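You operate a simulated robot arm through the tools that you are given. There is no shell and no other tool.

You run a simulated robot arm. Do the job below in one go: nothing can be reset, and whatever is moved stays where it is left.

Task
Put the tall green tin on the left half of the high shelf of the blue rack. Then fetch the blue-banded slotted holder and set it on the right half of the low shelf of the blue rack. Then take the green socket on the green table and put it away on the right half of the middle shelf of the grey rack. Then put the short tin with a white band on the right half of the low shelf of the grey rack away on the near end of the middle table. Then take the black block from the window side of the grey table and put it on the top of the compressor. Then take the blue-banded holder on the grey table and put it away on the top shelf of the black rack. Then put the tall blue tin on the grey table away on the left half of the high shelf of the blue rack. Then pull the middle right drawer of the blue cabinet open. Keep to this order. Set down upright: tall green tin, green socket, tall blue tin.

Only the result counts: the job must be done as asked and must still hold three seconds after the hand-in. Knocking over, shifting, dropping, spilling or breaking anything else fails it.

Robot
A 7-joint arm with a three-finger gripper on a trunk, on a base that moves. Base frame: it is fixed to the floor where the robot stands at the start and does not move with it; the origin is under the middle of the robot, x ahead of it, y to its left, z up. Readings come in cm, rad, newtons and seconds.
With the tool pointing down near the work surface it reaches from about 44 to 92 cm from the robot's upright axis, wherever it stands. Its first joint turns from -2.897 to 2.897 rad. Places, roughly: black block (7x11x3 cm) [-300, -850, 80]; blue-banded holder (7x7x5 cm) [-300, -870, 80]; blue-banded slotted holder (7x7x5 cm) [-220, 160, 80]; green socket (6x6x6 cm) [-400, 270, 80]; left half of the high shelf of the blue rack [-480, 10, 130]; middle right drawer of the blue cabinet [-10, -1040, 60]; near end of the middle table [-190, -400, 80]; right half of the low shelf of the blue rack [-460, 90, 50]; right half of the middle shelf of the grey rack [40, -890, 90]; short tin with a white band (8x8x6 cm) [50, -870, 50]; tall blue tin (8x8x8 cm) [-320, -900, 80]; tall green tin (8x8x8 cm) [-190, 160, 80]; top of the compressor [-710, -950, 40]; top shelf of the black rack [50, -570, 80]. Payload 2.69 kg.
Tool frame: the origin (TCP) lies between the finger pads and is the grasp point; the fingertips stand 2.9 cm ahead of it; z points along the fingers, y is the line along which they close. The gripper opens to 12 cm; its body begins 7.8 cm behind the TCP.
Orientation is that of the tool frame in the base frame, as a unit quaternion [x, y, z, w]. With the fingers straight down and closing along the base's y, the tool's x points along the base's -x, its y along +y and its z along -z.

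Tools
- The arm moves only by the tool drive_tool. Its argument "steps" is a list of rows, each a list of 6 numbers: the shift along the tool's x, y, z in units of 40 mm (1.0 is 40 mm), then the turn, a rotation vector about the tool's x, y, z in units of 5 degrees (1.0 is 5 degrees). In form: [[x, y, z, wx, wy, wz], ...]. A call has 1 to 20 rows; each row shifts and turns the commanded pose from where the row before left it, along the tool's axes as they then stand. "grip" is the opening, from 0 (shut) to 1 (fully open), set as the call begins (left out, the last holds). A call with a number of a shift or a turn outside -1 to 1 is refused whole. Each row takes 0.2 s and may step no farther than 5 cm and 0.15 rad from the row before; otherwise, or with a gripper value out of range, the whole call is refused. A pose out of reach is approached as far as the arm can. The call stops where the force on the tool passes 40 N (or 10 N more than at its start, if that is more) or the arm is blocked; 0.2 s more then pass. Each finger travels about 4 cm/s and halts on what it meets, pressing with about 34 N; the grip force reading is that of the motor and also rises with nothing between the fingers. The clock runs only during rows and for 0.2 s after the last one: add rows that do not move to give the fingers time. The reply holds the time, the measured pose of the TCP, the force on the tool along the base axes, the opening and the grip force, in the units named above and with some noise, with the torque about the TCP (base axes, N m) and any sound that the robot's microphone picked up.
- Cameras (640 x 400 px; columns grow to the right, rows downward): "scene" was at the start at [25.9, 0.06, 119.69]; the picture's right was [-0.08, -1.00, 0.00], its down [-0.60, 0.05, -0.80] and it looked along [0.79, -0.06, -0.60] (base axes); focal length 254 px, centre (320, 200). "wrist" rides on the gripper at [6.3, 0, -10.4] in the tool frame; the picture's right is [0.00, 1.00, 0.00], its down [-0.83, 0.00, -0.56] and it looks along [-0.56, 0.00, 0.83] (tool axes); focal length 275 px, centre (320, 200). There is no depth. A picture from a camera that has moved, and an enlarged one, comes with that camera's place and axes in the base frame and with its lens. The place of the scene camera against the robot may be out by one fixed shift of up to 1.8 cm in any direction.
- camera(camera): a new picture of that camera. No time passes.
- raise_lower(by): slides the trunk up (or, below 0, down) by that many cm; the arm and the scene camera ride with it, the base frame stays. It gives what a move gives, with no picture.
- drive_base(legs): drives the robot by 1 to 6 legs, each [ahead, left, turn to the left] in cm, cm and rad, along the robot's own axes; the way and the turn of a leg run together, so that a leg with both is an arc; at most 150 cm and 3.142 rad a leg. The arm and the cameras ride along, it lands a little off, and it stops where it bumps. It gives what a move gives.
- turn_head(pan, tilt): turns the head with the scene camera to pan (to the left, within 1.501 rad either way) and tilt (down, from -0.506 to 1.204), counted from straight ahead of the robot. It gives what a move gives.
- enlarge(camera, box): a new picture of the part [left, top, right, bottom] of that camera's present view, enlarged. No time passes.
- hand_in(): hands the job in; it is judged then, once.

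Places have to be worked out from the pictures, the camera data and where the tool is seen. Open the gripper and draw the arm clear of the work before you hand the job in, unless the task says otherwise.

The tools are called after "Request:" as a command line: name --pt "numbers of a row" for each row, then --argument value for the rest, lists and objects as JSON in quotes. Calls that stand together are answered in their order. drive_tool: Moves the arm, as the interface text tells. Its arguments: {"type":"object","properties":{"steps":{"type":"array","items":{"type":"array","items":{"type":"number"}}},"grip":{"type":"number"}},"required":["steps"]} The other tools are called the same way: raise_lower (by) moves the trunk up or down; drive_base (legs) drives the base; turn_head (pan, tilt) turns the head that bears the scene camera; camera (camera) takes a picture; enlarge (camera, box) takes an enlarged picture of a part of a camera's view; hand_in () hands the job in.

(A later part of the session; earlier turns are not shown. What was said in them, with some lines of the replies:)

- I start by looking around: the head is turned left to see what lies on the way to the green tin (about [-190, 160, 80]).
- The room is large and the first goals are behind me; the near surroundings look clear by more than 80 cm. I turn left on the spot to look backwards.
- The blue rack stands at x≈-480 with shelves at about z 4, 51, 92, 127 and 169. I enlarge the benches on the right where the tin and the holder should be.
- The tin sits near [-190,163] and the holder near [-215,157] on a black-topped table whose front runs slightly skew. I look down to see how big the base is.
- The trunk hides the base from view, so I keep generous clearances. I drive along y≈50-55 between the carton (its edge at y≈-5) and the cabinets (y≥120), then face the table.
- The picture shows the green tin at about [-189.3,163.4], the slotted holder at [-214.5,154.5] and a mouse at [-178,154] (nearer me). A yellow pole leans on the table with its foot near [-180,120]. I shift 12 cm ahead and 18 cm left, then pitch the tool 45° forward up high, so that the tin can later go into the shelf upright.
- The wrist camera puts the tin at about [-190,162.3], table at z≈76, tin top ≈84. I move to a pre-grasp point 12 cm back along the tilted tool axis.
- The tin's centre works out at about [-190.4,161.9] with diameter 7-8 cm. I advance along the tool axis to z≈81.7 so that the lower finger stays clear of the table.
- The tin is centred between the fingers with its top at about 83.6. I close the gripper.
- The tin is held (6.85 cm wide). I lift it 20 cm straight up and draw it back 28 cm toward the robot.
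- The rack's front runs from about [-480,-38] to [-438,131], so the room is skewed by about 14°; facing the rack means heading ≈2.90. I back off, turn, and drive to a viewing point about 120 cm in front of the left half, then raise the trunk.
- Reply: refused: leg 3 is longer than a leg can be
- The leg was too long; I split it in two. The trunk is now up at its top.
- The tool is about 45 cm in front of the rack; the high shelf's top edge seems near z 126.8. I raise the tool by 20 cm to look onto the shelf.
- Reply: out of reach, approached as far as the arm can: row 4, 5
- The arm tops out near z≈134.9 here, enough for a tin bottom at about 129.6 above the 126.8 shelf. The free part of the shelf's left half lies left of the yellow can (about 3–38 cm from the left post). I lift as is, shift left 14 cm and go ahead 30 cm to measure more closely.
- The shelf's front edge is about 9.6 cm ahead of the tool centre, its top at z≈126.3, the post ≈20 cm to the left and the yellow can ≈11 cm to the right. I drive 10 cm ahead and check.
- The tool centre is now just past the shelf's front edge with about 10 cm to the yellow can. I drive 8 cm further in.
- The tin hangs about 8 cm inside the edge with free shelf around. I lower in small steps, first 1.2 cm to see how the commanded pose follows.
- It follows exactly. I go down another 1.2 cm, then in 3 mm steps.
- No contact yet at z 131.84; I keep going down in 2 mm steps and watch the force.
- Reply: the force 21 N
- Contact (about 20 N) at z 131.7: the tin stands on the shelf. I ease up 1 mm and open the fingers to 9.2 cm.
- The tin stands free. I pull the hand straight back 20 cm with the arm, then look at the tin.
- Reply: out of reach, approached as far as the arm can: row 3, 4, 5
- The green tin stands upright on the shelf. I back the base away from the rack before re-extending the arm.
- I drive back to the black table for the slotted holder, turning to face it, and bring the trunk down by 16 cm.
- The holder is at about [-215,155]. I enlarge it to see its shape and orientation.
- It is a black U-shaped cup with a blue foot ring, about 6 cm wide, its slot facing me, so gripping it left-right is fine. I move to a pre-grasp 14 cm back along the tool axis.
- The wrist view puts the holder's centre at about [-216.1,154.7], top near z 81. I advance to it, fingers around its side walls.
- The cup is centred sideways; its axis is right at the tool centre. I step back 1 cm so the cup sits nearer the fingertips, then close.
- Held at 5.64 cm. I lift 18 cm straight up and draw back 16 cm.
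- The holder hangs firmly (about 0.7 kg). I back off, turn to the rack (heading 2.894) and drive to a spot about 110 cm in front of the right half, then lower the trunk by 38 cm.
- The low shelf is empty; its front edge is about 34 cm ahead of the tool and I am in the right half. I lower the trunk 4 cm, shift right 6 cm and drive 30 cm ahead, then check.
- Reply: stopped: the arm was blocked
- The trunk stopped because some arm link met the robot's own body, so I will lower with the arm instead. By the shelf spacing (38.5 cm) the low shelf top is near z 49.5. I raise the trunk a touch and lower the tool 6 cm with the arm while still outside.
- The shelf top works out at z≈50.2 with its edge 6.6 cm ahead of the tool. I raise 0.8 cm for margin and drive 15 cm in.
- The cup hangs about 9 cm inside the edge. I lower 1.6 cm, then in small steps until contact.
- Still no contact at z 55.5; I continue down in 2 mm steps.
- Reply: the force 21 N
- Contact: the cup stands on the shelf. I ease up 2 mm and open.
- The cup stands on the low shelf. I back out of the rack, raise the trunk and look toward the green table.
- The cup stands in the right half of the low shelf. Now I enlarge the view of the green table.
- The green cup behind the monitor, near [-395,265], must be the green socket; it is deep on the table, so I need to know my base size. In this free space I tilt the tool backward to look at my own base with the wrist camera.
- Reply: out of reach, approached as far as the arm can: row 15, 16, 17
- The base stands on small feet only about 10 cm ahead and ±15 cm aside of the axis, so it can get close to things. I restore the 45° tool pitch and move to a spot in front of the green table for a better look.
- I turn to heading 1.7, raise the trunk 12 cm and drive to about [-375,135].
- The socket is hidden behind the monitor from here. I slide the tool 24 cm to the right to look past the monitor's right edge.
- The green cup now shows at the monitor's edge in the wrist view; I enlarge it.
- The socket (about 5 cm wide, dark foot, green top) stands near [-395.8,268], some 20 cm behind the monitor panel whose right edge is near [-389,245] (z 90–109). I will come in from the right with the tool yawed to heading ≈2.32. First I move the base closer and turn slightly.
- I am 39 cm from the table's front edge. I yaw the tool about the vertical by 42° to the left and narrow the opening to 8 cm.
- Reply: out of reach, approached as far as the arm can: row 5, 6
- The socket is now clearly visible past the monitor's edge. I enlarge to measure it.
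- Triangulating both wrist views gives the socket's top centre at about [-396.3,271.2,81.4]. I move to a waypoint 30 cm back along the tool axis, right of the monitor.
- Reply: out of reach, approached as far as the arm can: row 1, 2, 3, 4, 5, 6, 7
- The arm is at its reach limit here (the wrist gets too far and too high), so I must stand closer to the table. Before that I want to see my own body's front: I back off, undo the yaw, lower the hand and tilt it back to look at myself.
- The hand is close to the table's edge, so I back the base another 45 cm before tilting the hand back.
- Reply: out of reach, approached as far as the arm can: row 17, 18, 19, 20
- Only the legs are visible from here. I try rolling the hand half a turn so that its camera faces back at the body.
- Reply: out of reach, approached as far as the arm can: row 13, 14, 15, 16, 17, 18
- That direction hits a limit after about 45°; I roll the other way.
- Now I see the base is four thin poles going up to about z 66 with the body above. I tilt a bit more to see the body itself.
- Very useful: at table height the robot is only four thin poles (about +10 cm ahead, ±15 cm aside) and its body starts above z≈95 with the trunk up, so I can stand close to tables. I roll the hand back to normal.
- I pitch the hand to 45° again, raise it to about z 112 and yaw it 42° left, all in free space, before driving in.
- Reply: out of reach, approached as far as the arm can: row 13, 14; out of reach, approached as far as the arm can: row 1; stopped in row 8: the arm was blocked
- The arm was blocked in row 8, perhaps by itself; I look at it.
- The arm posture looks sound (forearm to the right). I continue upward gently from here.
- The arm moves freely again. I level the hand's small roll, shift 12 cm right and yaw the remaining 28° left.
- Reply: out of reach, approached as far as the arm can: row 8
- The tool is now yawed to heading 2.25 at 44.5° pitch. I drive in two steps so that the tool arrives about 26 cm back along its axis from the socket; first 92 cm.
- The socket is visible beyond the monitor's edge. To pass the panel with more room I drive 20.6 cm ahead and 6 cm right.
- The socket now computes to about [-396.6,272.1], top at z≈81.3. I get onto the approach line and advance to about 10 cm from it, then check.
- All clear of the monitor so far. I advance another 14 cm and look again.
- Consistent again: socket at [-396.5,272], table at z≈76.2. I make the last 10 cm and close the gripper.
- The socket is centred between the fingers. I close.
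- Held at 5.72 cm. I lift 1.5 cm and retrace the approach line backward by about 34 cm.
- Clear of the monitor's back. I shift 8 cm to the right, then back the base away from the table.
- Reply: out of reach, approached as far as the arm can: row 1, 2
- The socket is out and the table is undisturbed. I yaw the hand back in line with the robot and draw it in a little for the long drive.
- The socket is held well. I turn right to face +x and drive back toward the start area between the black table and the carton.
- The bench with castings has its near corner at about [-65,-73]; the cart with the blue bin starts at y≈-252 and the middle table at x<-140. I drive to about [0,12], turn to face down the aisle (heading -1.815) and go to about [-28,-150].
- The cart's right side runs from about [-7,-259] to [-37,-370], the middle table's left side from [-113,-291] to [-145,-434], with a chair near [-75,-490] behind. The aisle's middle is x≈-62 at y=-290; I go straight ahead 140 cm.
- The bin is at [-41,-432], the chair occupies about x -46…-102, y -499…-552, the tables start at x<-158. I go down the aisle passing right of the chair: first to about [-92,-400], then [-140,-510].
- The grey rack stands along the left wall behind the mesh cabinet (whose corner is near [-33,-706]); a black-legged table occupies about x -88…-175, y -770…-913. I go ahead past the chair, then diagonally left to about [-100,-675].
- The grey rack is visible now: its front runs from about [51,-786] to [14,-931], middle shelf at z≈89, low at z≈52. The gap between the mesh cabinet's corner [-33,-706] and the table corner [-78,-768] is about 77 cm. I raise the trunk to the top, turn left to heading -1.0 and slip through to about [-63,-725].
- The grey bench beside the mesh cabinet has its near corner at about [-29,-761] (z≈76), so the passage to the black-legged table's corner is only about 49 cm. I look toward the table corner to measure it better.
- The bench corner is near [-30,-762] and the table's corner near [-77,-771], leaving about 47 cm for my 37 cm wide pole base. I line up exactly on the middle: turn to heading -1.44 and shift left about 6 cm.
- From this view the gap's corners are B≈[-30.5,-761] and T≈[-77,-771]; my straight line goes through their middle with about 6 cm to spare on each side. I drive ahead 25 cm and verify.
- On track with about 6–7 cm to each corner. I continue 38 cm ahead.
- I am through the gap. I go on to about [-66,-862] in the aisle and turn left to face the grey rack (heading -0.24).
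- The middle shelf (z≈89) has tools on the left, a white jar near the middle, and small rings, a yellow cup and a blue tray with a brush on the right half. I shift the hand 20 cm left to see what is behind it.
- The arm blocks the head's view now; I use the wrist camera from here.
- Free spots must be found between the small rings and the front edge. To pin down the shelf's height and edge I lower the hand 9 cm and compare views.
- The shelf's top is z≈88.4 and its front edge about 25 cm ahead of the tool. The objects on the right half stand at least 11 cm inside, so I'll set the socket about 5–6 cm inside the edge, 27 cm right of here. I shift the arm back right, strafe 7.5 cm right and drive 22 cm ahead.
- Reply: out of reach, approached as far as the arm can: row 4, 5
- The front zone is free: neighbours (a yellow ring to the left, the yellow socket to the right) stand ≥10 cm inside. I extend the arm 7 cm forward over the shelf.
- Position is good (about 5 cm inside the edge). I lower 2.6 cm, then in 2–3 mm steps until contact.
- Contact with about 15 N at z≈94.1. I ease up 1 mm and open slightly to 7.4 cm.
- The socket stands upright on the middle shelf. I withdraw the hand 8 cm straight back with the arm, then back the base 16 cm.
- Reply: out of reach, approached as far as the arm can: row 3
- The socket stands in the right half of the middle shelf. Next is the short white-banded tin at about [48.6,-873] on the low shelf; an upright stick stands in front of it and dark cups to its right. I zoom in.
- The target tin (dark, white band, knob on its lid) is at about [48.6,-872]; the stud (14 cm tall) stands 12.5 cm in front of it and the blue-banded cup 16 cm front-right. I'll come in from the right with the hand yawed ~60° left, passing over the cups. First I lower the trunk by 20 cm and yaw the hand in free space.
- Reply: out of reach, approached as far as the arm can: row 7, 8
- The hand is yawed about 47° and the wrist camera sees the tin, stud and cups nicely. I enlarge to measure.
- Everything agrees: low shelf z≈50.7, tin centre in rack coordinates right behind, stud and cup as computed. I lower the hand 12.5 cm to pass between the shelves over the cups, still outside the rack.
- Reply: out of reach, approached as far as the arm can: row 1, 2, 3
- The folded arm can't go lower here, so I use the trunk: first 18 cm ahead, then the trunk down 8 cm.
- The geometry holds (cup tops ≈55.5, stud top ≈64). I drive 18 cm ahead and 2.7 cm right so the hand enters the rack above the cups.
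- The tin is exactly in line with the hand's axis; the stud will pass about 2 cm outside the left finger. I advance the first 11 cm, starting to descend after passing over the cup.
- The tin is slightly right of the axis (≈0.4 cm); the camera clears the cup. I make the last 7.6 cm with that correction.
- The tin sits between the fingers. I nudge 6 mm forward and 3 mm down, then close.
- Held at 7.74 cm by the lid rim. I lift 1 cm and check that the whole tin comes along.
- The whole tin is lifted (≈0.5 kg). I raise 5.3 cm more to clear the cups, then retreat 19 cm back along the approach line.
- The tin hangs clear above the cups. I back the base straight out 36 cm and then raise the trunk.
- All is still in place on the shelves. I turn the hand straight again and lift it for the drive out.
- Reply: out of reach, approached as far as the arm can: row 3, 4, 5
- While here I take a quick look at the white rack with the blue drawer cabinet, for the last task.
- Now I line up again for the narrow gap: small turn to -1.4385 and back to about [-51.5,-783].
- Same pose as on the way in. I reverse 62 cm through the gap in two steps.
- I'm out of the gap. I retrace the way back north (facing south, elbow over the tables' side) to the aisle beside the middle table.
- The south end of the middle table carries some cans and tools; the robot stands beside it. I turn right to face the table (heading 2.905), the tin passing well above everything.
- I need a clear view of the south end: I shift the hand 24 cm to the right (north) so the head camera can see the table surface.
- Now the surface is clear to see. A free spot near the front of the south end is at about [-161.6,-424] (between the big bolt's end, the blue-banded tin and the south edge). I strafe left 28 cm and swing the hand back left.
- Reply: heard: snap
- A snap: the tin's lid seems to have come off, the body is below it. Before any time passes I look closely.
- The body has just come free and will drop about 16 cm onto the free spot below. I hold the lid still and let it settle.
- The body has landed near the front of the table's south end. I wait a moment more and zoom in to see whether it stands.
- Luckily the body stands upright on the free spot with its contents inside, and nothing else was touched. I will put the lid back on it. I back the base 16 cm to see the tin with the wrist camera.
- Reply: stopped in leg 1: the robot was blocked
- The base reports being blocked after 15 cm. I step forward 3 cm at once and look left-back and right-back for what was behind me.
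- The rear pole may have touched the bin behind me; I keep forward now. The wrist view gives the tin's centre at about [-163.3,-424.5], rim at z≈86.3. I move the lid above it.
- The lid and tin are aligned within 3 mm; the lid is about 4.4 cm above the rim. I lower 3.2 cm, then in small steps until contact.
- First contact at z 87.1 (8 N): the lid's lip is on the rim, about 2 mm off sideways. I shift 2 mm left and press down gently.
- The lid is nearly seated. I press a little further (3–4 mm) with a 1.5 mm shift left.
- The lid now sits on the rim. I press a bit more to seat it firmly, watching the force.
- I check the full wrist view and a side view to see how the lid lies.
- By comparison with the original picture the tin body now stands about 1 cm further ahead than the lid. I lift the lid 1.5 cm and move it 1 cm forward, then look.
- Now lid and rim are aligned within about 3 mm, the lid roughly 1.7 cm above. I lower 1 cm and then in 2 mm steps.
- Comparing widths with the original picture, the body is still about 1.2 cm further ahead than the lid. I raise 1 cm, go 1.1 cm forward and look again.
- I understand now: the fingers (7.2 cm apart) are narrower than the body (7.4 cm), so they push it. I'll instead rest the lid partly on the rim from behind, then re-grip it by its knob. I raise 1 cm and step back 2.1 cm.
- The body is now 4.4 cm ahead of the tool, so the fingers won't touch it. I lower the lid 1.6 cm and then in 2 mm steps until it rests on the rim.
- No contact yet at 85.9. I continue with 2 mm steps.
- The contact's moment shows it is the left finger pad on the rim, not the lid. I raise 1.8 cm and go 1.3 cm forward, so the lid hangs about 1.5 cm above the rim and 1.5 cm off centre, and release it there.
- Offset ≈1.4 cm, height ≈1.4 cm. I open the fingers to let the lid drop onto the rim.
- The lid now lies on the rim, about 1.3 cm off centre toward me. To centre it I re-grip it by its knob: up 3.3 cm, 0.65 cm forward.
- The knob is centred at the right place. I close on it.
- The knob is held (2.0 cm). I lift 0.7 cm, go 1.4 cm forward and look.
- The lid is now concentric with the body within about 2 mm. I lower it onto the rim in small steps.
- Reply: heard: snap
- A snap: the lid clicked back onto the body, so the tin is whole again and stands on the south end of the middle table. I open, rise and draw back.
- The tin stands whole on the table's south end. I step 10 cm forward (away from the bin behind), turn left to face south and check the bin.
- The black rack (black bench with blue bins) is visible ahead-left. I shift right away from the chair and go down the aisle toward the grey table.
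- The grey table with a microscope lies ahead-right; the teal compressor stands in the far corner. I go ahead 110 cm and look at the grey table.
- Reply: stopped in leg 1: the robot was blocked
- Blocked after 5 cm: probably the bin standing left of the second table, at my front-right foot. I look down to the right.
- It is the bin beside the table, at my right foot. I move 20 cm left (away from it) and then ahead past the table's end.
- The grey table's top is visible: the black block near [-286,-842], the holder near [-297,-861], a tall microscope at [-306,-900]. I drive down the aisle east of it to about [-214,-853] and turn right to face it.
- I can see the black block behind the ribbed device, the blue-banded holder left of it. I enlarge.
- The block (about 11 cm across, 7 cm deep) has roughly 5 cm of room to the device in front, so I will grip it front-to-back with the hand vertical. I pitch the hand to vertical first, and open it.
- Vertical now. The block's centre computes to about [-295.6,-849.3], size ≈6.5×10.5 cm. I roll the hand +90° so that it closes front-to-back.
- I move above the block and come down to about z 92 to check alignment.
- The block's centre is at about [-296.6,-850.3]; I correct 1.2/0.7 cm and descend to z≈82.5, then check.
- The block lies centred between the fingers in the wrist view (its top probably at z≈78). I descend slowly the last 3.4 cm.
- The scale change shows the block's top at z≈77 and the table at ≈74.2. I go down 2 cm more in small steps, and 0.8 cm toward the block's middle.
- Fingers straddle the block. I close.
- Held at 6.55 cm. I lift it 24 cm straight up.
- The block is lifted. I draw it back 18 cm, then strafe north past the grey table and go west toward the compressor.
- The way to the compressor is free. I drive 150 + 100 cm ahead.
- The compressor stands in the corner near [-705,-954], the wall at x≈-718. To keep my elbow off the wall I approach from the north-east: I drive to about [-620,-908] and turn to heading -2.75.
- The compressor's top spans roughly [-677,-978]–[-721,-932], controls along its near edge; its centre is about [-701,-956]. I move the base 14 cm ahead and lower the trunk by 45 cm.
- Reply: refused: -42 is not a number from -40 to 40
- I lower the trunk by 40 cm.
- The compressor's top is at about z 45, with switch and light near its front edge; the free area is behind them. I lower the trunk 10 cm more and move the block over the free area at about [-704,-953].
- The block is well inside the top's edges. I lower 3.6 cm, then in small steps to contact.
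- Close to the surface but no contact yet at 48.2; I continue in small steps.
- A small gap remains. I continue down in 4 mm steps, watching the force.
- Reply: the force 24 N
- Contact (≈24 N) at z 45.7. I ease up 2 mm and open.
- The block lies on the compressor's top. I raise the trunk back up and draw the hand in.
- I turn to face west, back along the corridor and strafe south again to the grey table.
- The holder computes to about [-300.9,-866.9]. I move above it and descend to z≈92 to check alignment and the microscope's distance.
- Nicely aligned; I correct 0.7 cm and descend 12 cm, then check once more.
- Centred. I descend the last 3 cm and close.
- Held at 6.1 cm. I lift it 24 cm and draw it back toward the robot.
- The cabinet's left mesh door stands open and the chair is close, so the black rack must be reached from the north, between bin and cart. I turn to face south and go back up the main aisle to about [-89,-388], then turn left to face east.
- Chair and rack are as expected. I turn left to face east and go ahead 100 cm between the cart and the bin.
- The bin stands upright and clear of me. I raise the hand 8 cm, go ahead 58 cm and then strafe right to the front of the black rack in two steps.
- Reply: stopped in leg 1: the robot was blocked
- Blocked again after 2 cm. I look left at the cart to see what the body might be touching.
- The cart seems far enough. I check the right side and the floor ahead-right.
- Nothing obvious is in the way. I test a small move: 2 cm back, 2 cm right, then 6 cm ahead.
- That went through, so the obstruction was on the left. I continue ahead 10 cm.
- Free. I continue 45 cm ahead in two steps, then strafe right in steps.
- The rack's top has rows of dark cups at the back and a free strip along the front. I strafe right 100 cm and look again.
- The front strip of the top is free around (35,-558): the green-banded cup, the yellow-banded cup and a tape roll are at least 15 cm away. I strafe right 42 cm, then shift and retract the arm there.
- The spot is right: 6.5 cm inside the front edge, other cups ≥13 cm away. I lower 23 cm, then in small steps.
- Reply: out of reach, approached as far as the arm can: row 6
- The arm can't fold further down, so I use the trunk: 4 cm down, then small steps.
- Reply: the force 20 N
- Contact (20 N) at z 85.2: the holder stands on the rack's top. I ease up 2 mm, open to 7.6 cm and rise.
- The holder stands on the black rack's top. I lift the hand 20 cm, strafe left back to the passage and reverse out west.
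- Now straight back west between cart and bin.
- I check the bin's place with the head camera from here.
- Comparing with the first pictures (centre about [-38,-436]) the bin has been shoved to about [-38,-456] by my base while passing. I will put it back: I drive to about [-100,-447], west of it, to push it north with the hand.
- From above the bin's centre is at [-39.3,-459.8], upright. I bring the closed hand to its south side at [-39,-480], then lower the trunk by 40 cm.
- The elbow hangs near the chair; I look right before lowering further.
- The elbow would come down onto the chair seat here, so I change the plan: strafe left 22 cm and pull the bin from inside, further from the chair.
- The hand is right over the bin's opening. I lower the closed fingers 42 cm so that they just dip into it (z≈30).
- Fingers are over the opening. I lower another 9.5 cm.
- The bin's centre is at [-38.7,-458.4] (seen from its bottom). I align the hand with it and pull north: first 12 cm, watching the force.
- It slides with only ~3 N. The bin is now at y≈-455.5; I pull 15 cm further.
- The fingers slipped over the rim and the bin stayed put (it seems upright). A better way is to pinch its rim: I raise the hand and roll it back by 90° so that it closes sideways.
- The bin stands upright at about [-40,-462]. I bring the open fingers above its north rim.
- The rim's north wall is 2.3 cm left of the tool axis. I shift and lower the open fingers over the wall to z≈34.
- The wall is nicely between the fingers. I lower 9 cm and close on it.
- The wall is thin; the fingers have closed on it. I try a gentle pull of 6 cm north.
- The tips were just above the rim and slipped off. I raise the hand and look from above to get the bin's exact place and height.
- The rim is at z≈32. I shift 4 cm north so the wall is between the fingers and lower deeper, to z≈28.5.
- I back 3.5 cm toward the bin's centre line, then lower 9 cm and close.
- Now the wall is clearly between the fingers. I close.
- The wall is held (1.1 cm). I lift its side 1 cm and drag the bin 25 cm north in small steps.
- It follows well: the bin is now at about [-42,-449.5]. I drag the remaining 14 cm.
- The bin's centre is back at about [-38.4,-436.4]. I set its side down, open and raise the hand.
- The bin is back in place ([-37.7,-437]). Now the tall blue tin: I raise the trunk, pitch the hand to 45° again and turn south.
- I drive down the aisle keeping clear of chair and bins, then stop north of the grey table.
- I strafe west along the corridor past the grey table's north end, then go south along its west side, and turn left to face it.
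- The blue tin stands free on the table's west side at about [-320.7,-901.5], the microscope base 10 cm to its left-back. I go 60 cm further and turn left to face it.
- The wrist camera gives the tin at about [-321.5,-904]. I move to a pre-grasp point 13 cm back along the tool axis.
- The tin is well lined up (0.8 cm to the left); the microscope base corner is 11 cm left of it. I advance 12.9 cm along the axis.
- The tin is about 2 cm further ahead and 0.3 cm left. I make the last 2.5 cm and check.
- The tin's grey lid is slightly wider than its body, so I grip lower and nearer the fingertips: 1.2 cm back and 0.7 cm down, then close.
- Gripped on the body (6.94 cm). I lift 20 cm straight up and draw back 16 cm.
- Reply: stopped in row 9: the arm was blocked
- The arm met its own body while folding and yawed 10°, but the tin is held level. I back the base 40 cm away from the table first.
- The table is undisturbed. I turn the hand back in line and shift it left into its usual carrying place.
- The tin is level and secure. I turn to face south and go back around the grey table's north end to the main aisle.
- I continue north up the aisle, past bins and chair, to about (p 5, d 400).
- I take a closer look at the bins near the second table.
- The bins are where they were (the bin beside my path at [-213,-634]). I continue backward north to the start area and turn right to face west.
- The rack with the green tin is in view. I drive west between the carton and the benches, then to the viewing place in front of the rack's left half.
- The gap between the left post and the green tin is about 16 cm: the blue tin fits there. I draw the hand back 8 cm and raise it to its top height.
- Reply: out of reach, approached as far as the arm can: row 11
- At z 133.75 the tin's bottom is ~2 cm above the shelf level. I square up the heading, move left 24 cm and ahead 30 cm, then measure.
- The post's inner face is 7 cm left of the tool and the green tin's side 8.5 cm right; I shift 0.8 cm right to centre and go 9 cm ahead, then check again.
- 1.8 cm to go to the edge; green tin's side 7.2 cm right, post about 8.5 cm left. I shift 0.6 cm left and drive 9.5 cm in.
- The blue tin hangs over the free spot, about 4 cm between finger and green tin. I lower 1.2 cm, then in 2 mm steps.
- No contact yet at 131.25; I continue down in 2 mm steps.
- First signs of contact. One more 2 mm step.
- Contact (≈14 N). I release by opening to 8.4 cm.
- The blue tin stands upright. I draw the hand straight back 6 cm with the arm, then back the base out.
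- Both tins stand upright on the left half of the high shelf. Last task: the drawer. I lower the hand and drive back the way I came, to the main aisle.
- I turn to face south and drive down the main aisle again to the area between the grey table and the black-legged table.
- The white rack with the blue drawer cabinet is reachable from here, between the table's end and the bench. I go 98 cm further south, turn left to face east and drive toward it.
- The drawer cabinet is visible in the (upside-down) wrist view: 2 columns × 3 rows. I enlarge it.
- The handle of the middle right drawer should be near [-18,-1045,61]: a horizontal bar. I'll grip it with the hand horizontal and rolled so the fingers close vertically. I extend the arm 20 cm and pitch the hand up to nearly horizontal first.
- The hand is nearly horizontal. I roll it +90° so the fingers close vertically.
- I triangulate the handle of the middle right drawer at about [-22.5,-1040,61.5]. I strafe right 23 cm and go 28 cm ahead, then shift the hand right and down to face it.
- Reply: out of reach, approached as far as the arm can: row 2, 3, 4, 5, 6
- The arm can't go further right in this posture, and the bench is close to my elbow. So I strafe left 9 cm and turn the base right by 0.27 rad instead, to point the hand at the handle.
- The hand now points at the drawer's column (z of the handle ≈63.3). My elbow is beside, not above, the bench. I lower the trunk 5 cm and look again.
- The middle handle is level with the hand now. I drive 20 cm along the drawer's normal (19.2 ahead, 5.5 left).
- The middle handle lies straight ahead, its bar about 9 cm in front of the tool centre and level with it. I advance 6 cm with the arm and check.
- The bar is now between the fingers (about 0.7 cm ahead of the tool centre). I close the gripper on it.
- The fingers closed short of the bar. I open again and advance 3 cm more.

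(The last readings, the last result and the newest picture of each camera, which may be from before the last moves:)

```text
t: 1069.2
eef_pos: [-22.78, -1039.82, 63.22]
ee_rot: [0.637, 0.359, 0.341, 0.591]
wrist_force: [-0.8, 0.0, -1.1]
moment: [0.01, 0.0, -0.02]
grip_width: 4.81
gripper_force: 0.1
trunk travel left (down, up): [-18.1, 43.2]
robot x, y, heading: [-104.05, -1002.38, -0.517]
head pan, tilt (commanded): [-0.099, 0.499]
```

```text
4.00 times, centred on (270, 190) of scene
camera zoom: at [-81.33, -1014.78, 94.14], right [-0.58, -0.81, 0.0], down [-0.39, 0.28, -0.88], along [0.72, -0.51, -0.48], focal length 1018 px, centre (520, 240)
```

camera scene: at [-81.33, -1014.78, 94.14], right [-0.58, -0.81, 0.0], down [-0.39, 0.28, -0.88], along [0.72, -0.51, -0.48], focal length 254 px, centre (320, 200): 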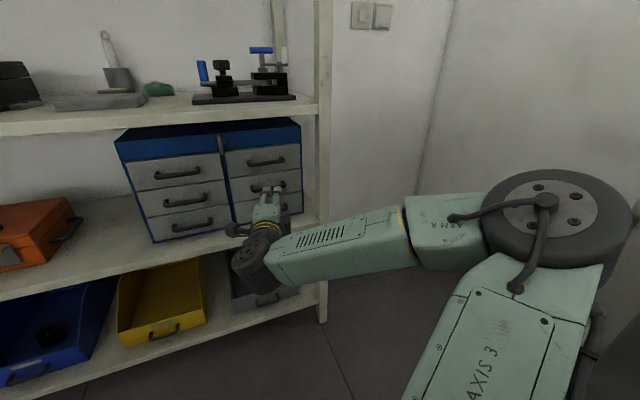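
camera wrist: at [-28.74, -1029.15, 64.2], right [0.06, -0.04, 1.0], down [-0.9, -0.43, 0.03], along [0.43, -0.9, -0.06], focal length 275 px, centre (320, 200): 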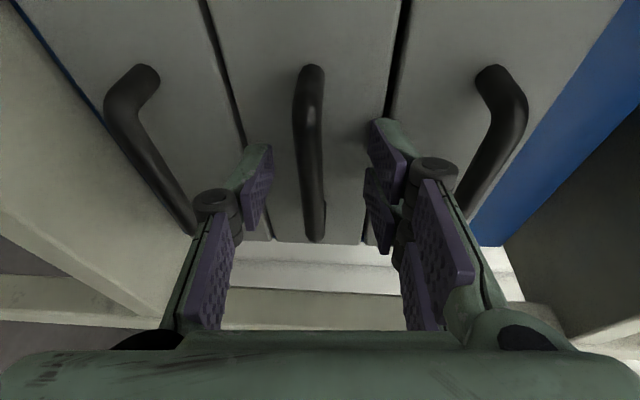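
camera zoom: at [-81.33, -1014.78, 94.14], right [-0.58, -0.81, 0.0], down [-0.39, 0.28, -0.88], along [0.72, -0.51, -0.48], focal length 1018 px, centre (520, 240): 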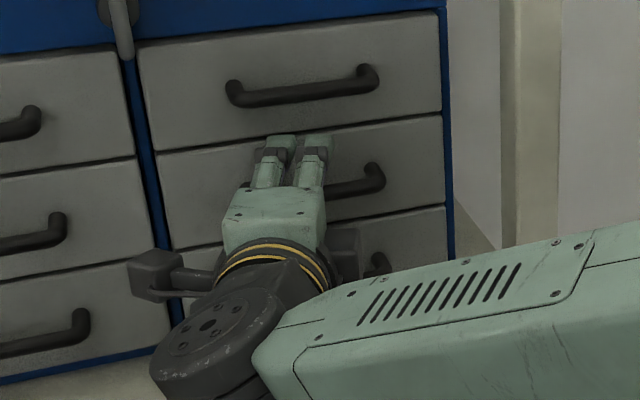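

By the handle's apparent length (about 10 cm) the bar is now right at the tool centre. I close on it.

Request:
drive_tool --pt "0 0 0 0 0 0" --pt "0 0 0 0 0 0" --pt "0 0 0 0 0 0" --pt "0 0 0 0 0 0" --pt "0 0 0 0 0 0" --grip 0

Request:
camera --camera "wrist"

```text
t: 1070.4
eef_pos: [-22.99, -1039.73, 62.86]
ee_rot: [0.637, 0.362, 0.34, 0.589]
wrist_force: [-0.3, 0.6, -20.4]
moment: [-0.96, 0.41, 0.1]
grip_width: 1.16
gripper_force: 38.7
trunk travel left (down, up): [-18.1, 43.2]
robot x, y, heading: [-104.03, -1002.92, -0.523]
head pan, tilt (commanded): [-0.099, 0.499]
```

```text
taken
camera wrist: at [-28.73, -1029.17, 63.86], right [0.06, -0.04, 1.0], down [-0.9, -0.43, 0.04], along [0.43, -0.9, -0.06], focal length 275 px, centre (320, 200)
```

wrist: 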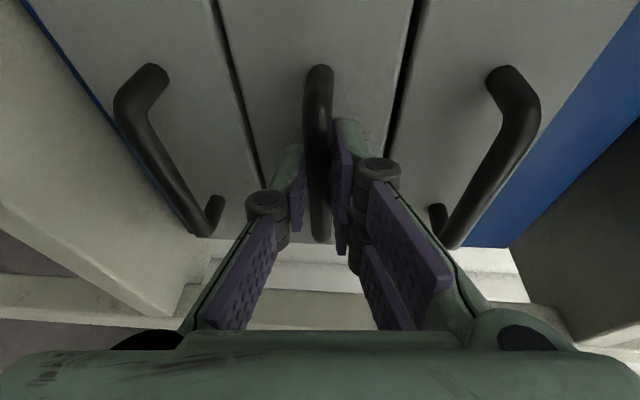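

I have the bar (1.16 cm). I relax the vertical load by lowering 3 mm, then pull 4 cm toward me along the drawer's normal.

Request:
drive_tool --pt "0 -0.09 0 0 0 0" --pt "0 0 0 0 0 0" --grip 0

Request:
drive_tool --pt "-0.073 -0.016 -0.2385 0 0 0" --pt "-0.073 -0.016 -0.2385 0 0 0" --pt "-0.073 -0.016 -0.2385 0 0 0" --pt "-0.073 -0.016 -0.2385 0 0 0" --pt "0 0 0 0 0 0" --grip 0

Request:
camera --camera "wrist"

Request:
camera --camera "scene"

```text
t: 1071.0
eef_pos: [-22.85, -1039.76, 62.97]
ee_rot: [0.637, 0.359, 0.341, 0.591]
wrist_force: [1.0, -2.2, -11.3]
moment: [-1.05, 0.36, 0.6]
grip_width: 1.15
gripper_force: 38.4
trunk travel left (down, up): [-18.1, 43.2]
robot x, y, heading: [-103.7, -1002.12, -0.525]
head pan, tilt (commanded): [-0.099, 0.499]
```

```text
t: 1072.2
eef_pos: [-26.82, -1038.84, 62.93]
ee_rot: [0.638, 0.359, 0.34, 0.59]
wrist_force: [-0.6, -4.1, -11.0]
moment: [-1.03, 0.34, 0.7]
grip_width: 1.16
gripper_force: 38.5
trunk travel left (down, up): [-18.1, 43.2]
robot x, y, heading: [-103.8, -1002.53, -0.521]
head pan, tilt (commanded): [-0.099, 0.499]
```

```text
taken
camera wrist: at [-32.63, -1028.2, 63.83], right [0.06, -0.04, 1.0], down [-0.9, -0.43, 0.04], along [0.43, -0.9, -0.06], focal length 275 px, centre (320, 200)
```

wrist: 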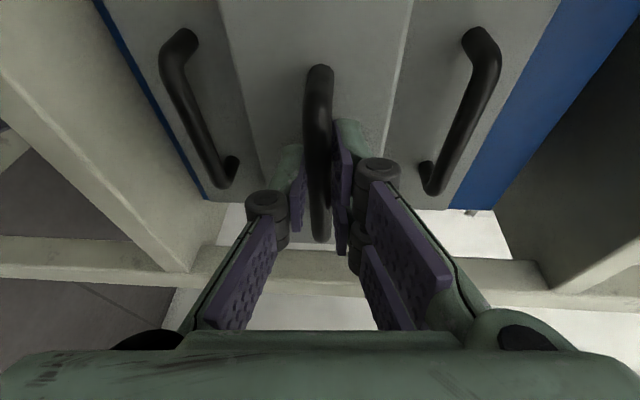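

```text
taken
camera scene: at [-81.27, -1014.81, 94.11], right [-0.58, -0.81, 0.0], down [-0.39, 0.28, -0.88], along [0.71, -0.51, -0.48], focal length 254 px, centre (320, 200)
```

scene: 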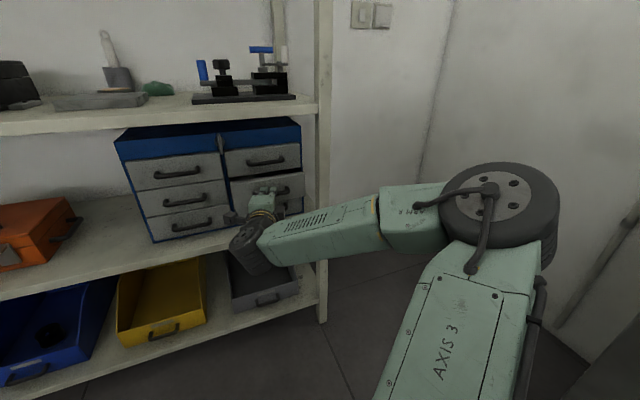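

The drawer is coming out easily. I pull another 8 cm.

Request:
drive_tool --pt "-0.11 -0.024 -0.358 0 0 0" --pt "-0.11 -0.024 -0.358 0 0 0" --pt "-0.11 -0.024 -0.358 0 0 0" --pt "-0.11 -0.024 -0.358 0 0 0" --pt "-0.11 -0.024 -0.358 0 0 0" --pt "0 0 0 0 0 0" --grip 0

Request:
camera --camera "wrist"

Request:
enlarge --camera "scene" --box '[100, 100, 340, 270]'

```text
t: 1073.6
eef_pos: [-34.3, -1037.04, 62.93]
ee_rot: [0.639, 0.358, 0.339, 0.59]
wrist_force: [-1.5, -5.9, -8.7]
moment: [-1.12, 0.35, 0.11]
grip_width: 1.15
gripper_force: 38.3
trunk travel left (down, up): [-18.1, 43.2]
robot x, y, heading: [-104.15, -1002.93, -0.517]
head pan, tilt (commanded): [-0.099, 0.499]
```

```text
taken
camera wrist: at [-39.97, -1026.4, 63.84], right [0.06, -0.04, 1.0], down [-0.9, -0.43, 0.04], along [0.43, -0.9, -0.06], focal length 275 px, centre (320, 200)
```

wrist: 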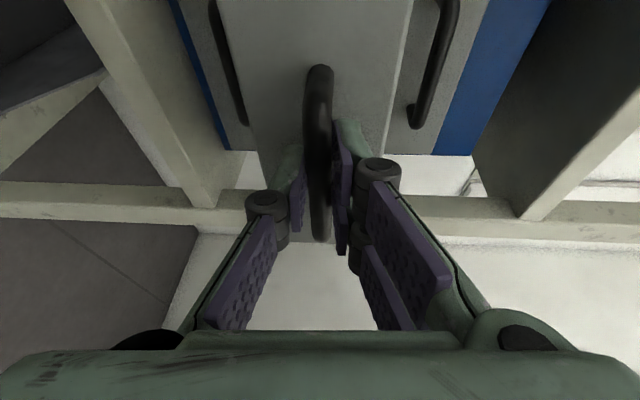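

```text
2.35 times, centred on (220, 185) of scene
camera zoom: at [-81.28, -1014.81, 94.12], right [-0.58, -0.81, 0.0], down [-0.39, 0.28, -0.88], along [0.71, -0.51, -0.48], focal length 599 px, centre (555, 235)
```

zoom: 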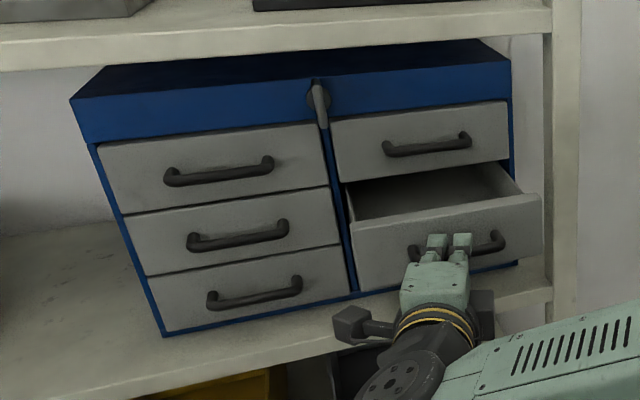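

The middle right drawer is about 12 cm open. I pull 4 cm more, gently.

Request:
drive_tool --pt "-0.073 -0.016 -0.2385 0 0 0" --pt "-0.073 -0.016 -0.2385 0 0 0" --pt "-0.073 -0.016 -0.2385 0 0 0" --pt "-0.073 -0.016 -0.2385 0 0 0" --pt "0 0 0 0 0 0" --grip 0

Request:
enlarge --camera "scene" --box '[100, 100, 340, 270]'

```text
t: 1074.8
eef_pos: [-37.94, -1036.09, 62.91]
ee_rot: [0.638, 0.358, 0.339, 0.592]
wrist_force: [-0.6, -5.2, -8.9]
moment: [-1.13, 0.32, -0.15]
grip_width: 1.2
gripper_force: 38.6
trunk travel left (down, up): [-18.1, 43.2]
robot x, y, heading: [-103.91, -1002.53, -0.522]
head pan, tilt (commanded): [-0.099, 0.499]
```

```text
2.35 times, centred on (220, 185) of scene
camera zoom: at [-81.28, -1014.81, 94.12], right [-0.58, -0.81, 0.0], down [-0.39, 0.28, -0.88], along [0.71, -0.51, -0.48], focal length 599 px, centre (555, 235)
```

zoom: 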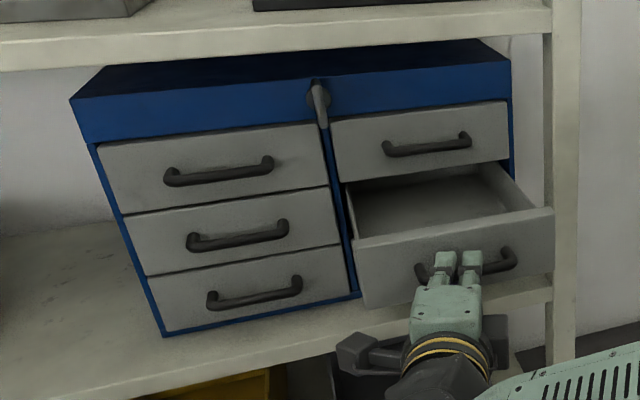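

The drawer stands about 15 cm open. I release the handle and draw the hand straight back.

Request:
drive_tool --pt "0 0 0 0 0 0" --pt "0 0 0 0 0 0" --pt "0 0 0 0 0 0" --grip 0.4

Request:
drive_tool --pt "-0.11 0 -0.36 0 0 0" --pt "-0.2 0 -0.7 0 0 0" --pt "-0.2 0 -0.7 0 0 0" --pt "0 0 0 0 0 0" --grip 0.4

Request:
camera --camera "wrist"

Request:
camera --camera "scene"

```text
t: 1075.6
eef_pos: [-37.94, -1036.22, 62.91]
ee_rot: [0.638, 0.358, 0.341, 0.591]
wrist_force: [-0.8, 0.4, 0.0]
moment: [-0.01, -0.02, -0.02]
grip_width: 4.76
gripper_force: 0.1
trunk travel left (down, up): [-18.1, 43.2]
robot x, y, heading: [-103.81, -1002.38, -0.519]
head pan, tilt (commanded): [-0.099, 0.499]
```

```text
t: 1076.6
eef_pos: [-39.29, -1035.82, 64.57]
ee_rot: [0.636, 0.364, 0.346, 0.586]
wrist_force: [-0.1, 0.1, 0.1]
moment: [0.0, 0.03, 0.0]
grip_width: 4.81
gripper_force: 0.0
out of reach, approached as far as the arm can: row 1, 2, 3
trunk travel left (down, up): [-18.1, 43.2]
robot x, y, heading: [-104.27, -1002.31, -0.522]
head pan, tilt (commanded): [-0.099, 0.499]
```

```text
taken
camera wrist: at [-45.35, -1025.42, 65.45], right [0.06, -0.04, 1.0], down [-0.89, -0.45, 0.03], along [0.45, -0.89, -0.06], focal length 275 px, centre (320, 200)
```

wrist: 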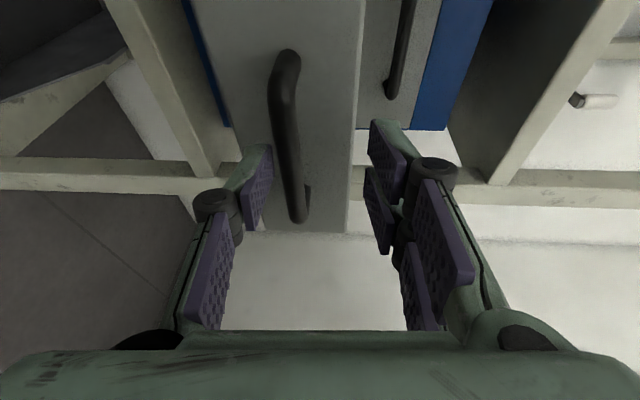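

```text
taken
camera scene: at [-81.32, -1014.78, 94.14], right [-0.58, -0.81, 0.0], down [-0.39, 0.28, -0.88], along [0.72, -0.51, -0.48], focal length 254 px, centre (320, 200)
```

scene: 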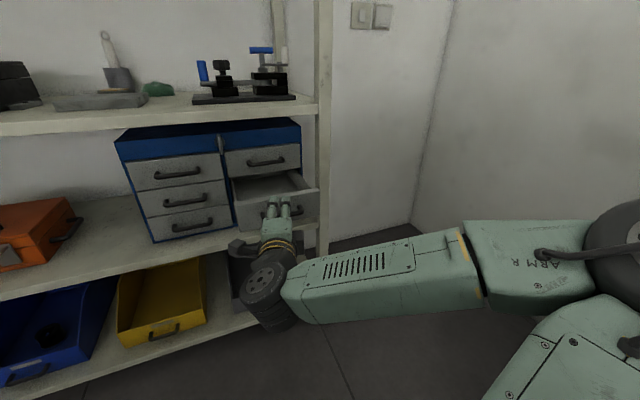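

The arm is at a limit here, so I back the base out along the hand's own axis.

Request:
drive_base --legs '[[-8, 0, 0]]'

Request:
camera --camera "wrist"

Request:
camera --camera "scene"

```text
t: 1077.6
eef_pos: [-46.22, -1032.05, 64.53]
ee_rot: [0.635, 0.361, 0.347, 0.588]
wrist_force: [0.0, 0.2, 0.0]
moment: [0.02, 0.02, -0.03]
grip_width: 4.81
gripper_force: 0.1
trunk travel left (down, up): [-18.1, 43.2]
robot x, y, heading: [-111.1, -998.79, -0.52]
head pan, tilt (commanded): [-0.099, 0.499]
```

```text
taken
camera wrist: at [-52.27, -1021.53, 65.5], right [0.06, -0.04, 1.0], down [-0.89, -0.45, 0.03], along [0.44, -0.89, -0.06], focal length 275 px, centre (320, 200)
```

wrist: 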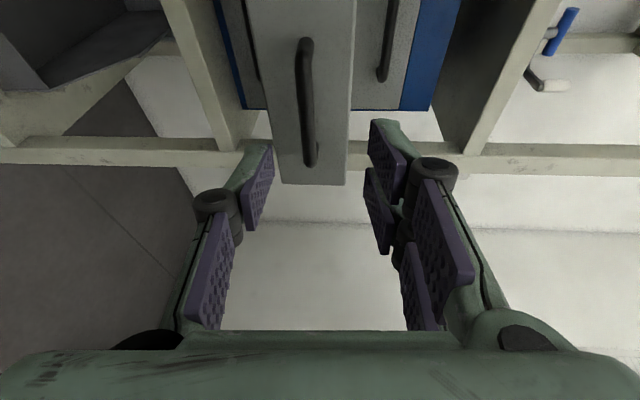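

```text
taken
camera scene: at [-88.22, -1010.84, 94.14], right [-0.58, -0.81, 0.0], down [-0.39, 0.28, -0.88], along [0.72, -0.51, -0.48], focal length 254 px, centre (320, 200)
```

scene: 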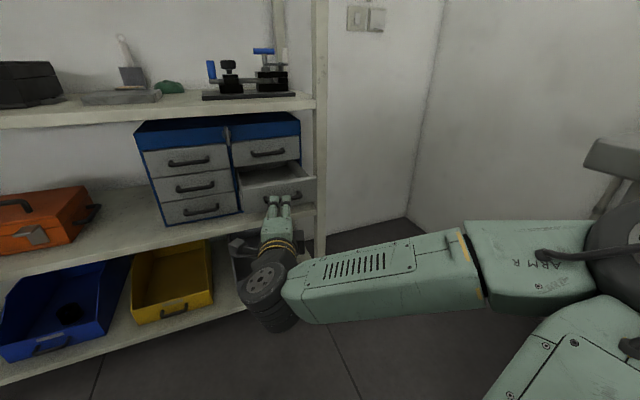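

The drawer stays open and the hand is free. I back off another 25 cm, open the gripper fully and take a last look.

Request:
drive_base --legs '[[-22, 4, 0]]'

Request:
drive_tool --pt "0 0 0 0 0 0" --pt "0 0 0 0 0 0" --pt "0 0 0 0 0 0" --pt "0 0 0 0 0 0" --grip 1

Request:
camera --camera "scene"

Request:
enlarge --camera "scene" --box '[100, 80, 340, 260]'

```text
t: 1079.3
eef_pos: [-63.11, -1017.81, 64.63]
ee_rot: [0.635, 0.363, 0.348, 0.586]
wrist_force: [0.0, -0.2, 0.3]
moment: [-0.02, 0.0, 0.01]
grip_width: 4.8
gripper_force: 0.0
trunk travel left (down, up): [-18.1, 43.2]
robot x, y, heading: [-127.58, -984.29, -0.521]
head pan, tilt (commanded): [-0.099, 0.499]
```

```text
t: 1080.3
eef_pos: [-63.07, -1017.65, 64.65]
ee_rot: [0.635, 0.362, 0.349, 0.586]
wrist_force: [0.4, 0.0, 0.2]
moment: [-0.01, 0.0, 0.01]
grip_width: 11.94
gripper_force: 0.1
trunk travel left (down, up): [-18.1, 43.2]
robot x, y, heading: [-127.63, -984.34, -0.517]
head pan, tilt (commanded): [-0.099, 0.499]
```

```text
taken
camera scene: at [-105.18, -996.59, 94.14], right [-0.58, -0.81, 0.0], down [-0.39, 0.28, -0.88], along [0.72, -0.51, -0.48], focal length 254 px, centre (320, 200)
```

scene: 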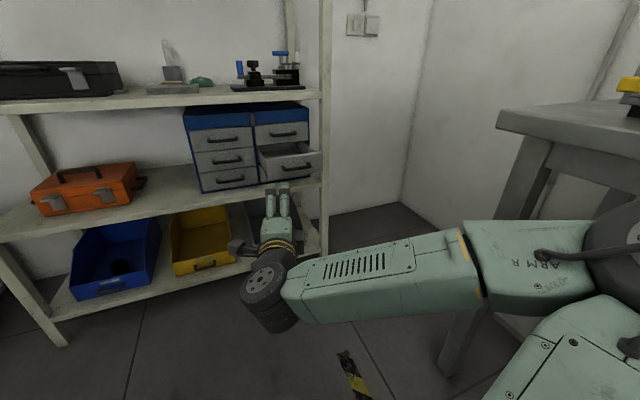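

```text
2.22 times, centred on (220, 170) of scene
camera zoom: at [-105.18, -996.59, 94.14], right [-0.58, -0.81, 0.0], down [-0.39, 0.28, -0.88], along [0.72, -0.51, -0.48], focal length 565 px, centre (542, 267)
```

zoom: 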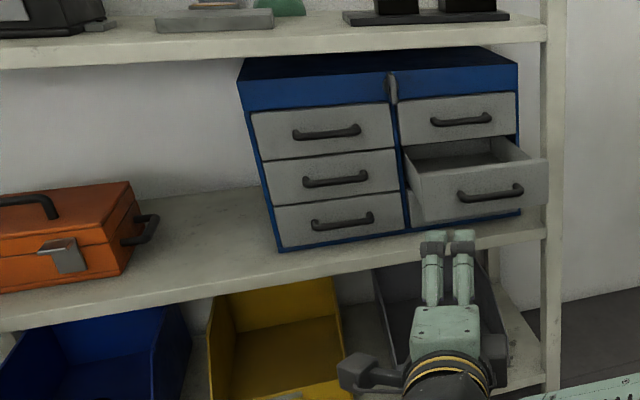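

The middle right drawer is open, the hand is free and clear, and all eight tasks were done in order. I hand in the job.

Request:
hand_in

```text
The job is handed in.
```

I finished all eight steps in the order you gave and handed the job in. Two mishaps, with the short tin and a waste bin, could count against it.

| Step | Where it ended up |
|---|---|
| Tall green tin | Upright on the left half of the blue rack's high shelf |
| Blue-banded slotted holder | Right half of the blue rack's low shelf |
| Green socket | Upright on the right half of the grey rack's middle shelf |
| Short tin with white band | Near the south-east corner of the middle table |
| Black block | On top of the compressor |
| Blue-banded holder | Front strip of the black rack's top shelf |
| Tall blue tin | Upright on the left half of the blue rack's high shelf, beside the green one |
| Middle right drawer | Pulled open about 15 cm and left open |

- **Short tin:** I gripped it by its lid, which snapped off while I held the tin over the table. The body dropped about 16 cm and landed upright on the free spot. I put the lid back until it snapped on, and saw no spill and nothing else touched. I took the table's "near end" to be the south end, because that matched the coordinates you gave.
- **Waste bin near the chair:** my base shoved it about 20 cm while I was reaching the black rack. I dragged it back to within a few centimetres of where it started, judging from earlier pictures. It never tipped over.
- **Second bin, by the next table:** I bumped it once. Later pictures put it where it was before.

At hand-in the gripper was open and the arm was clear of the work.
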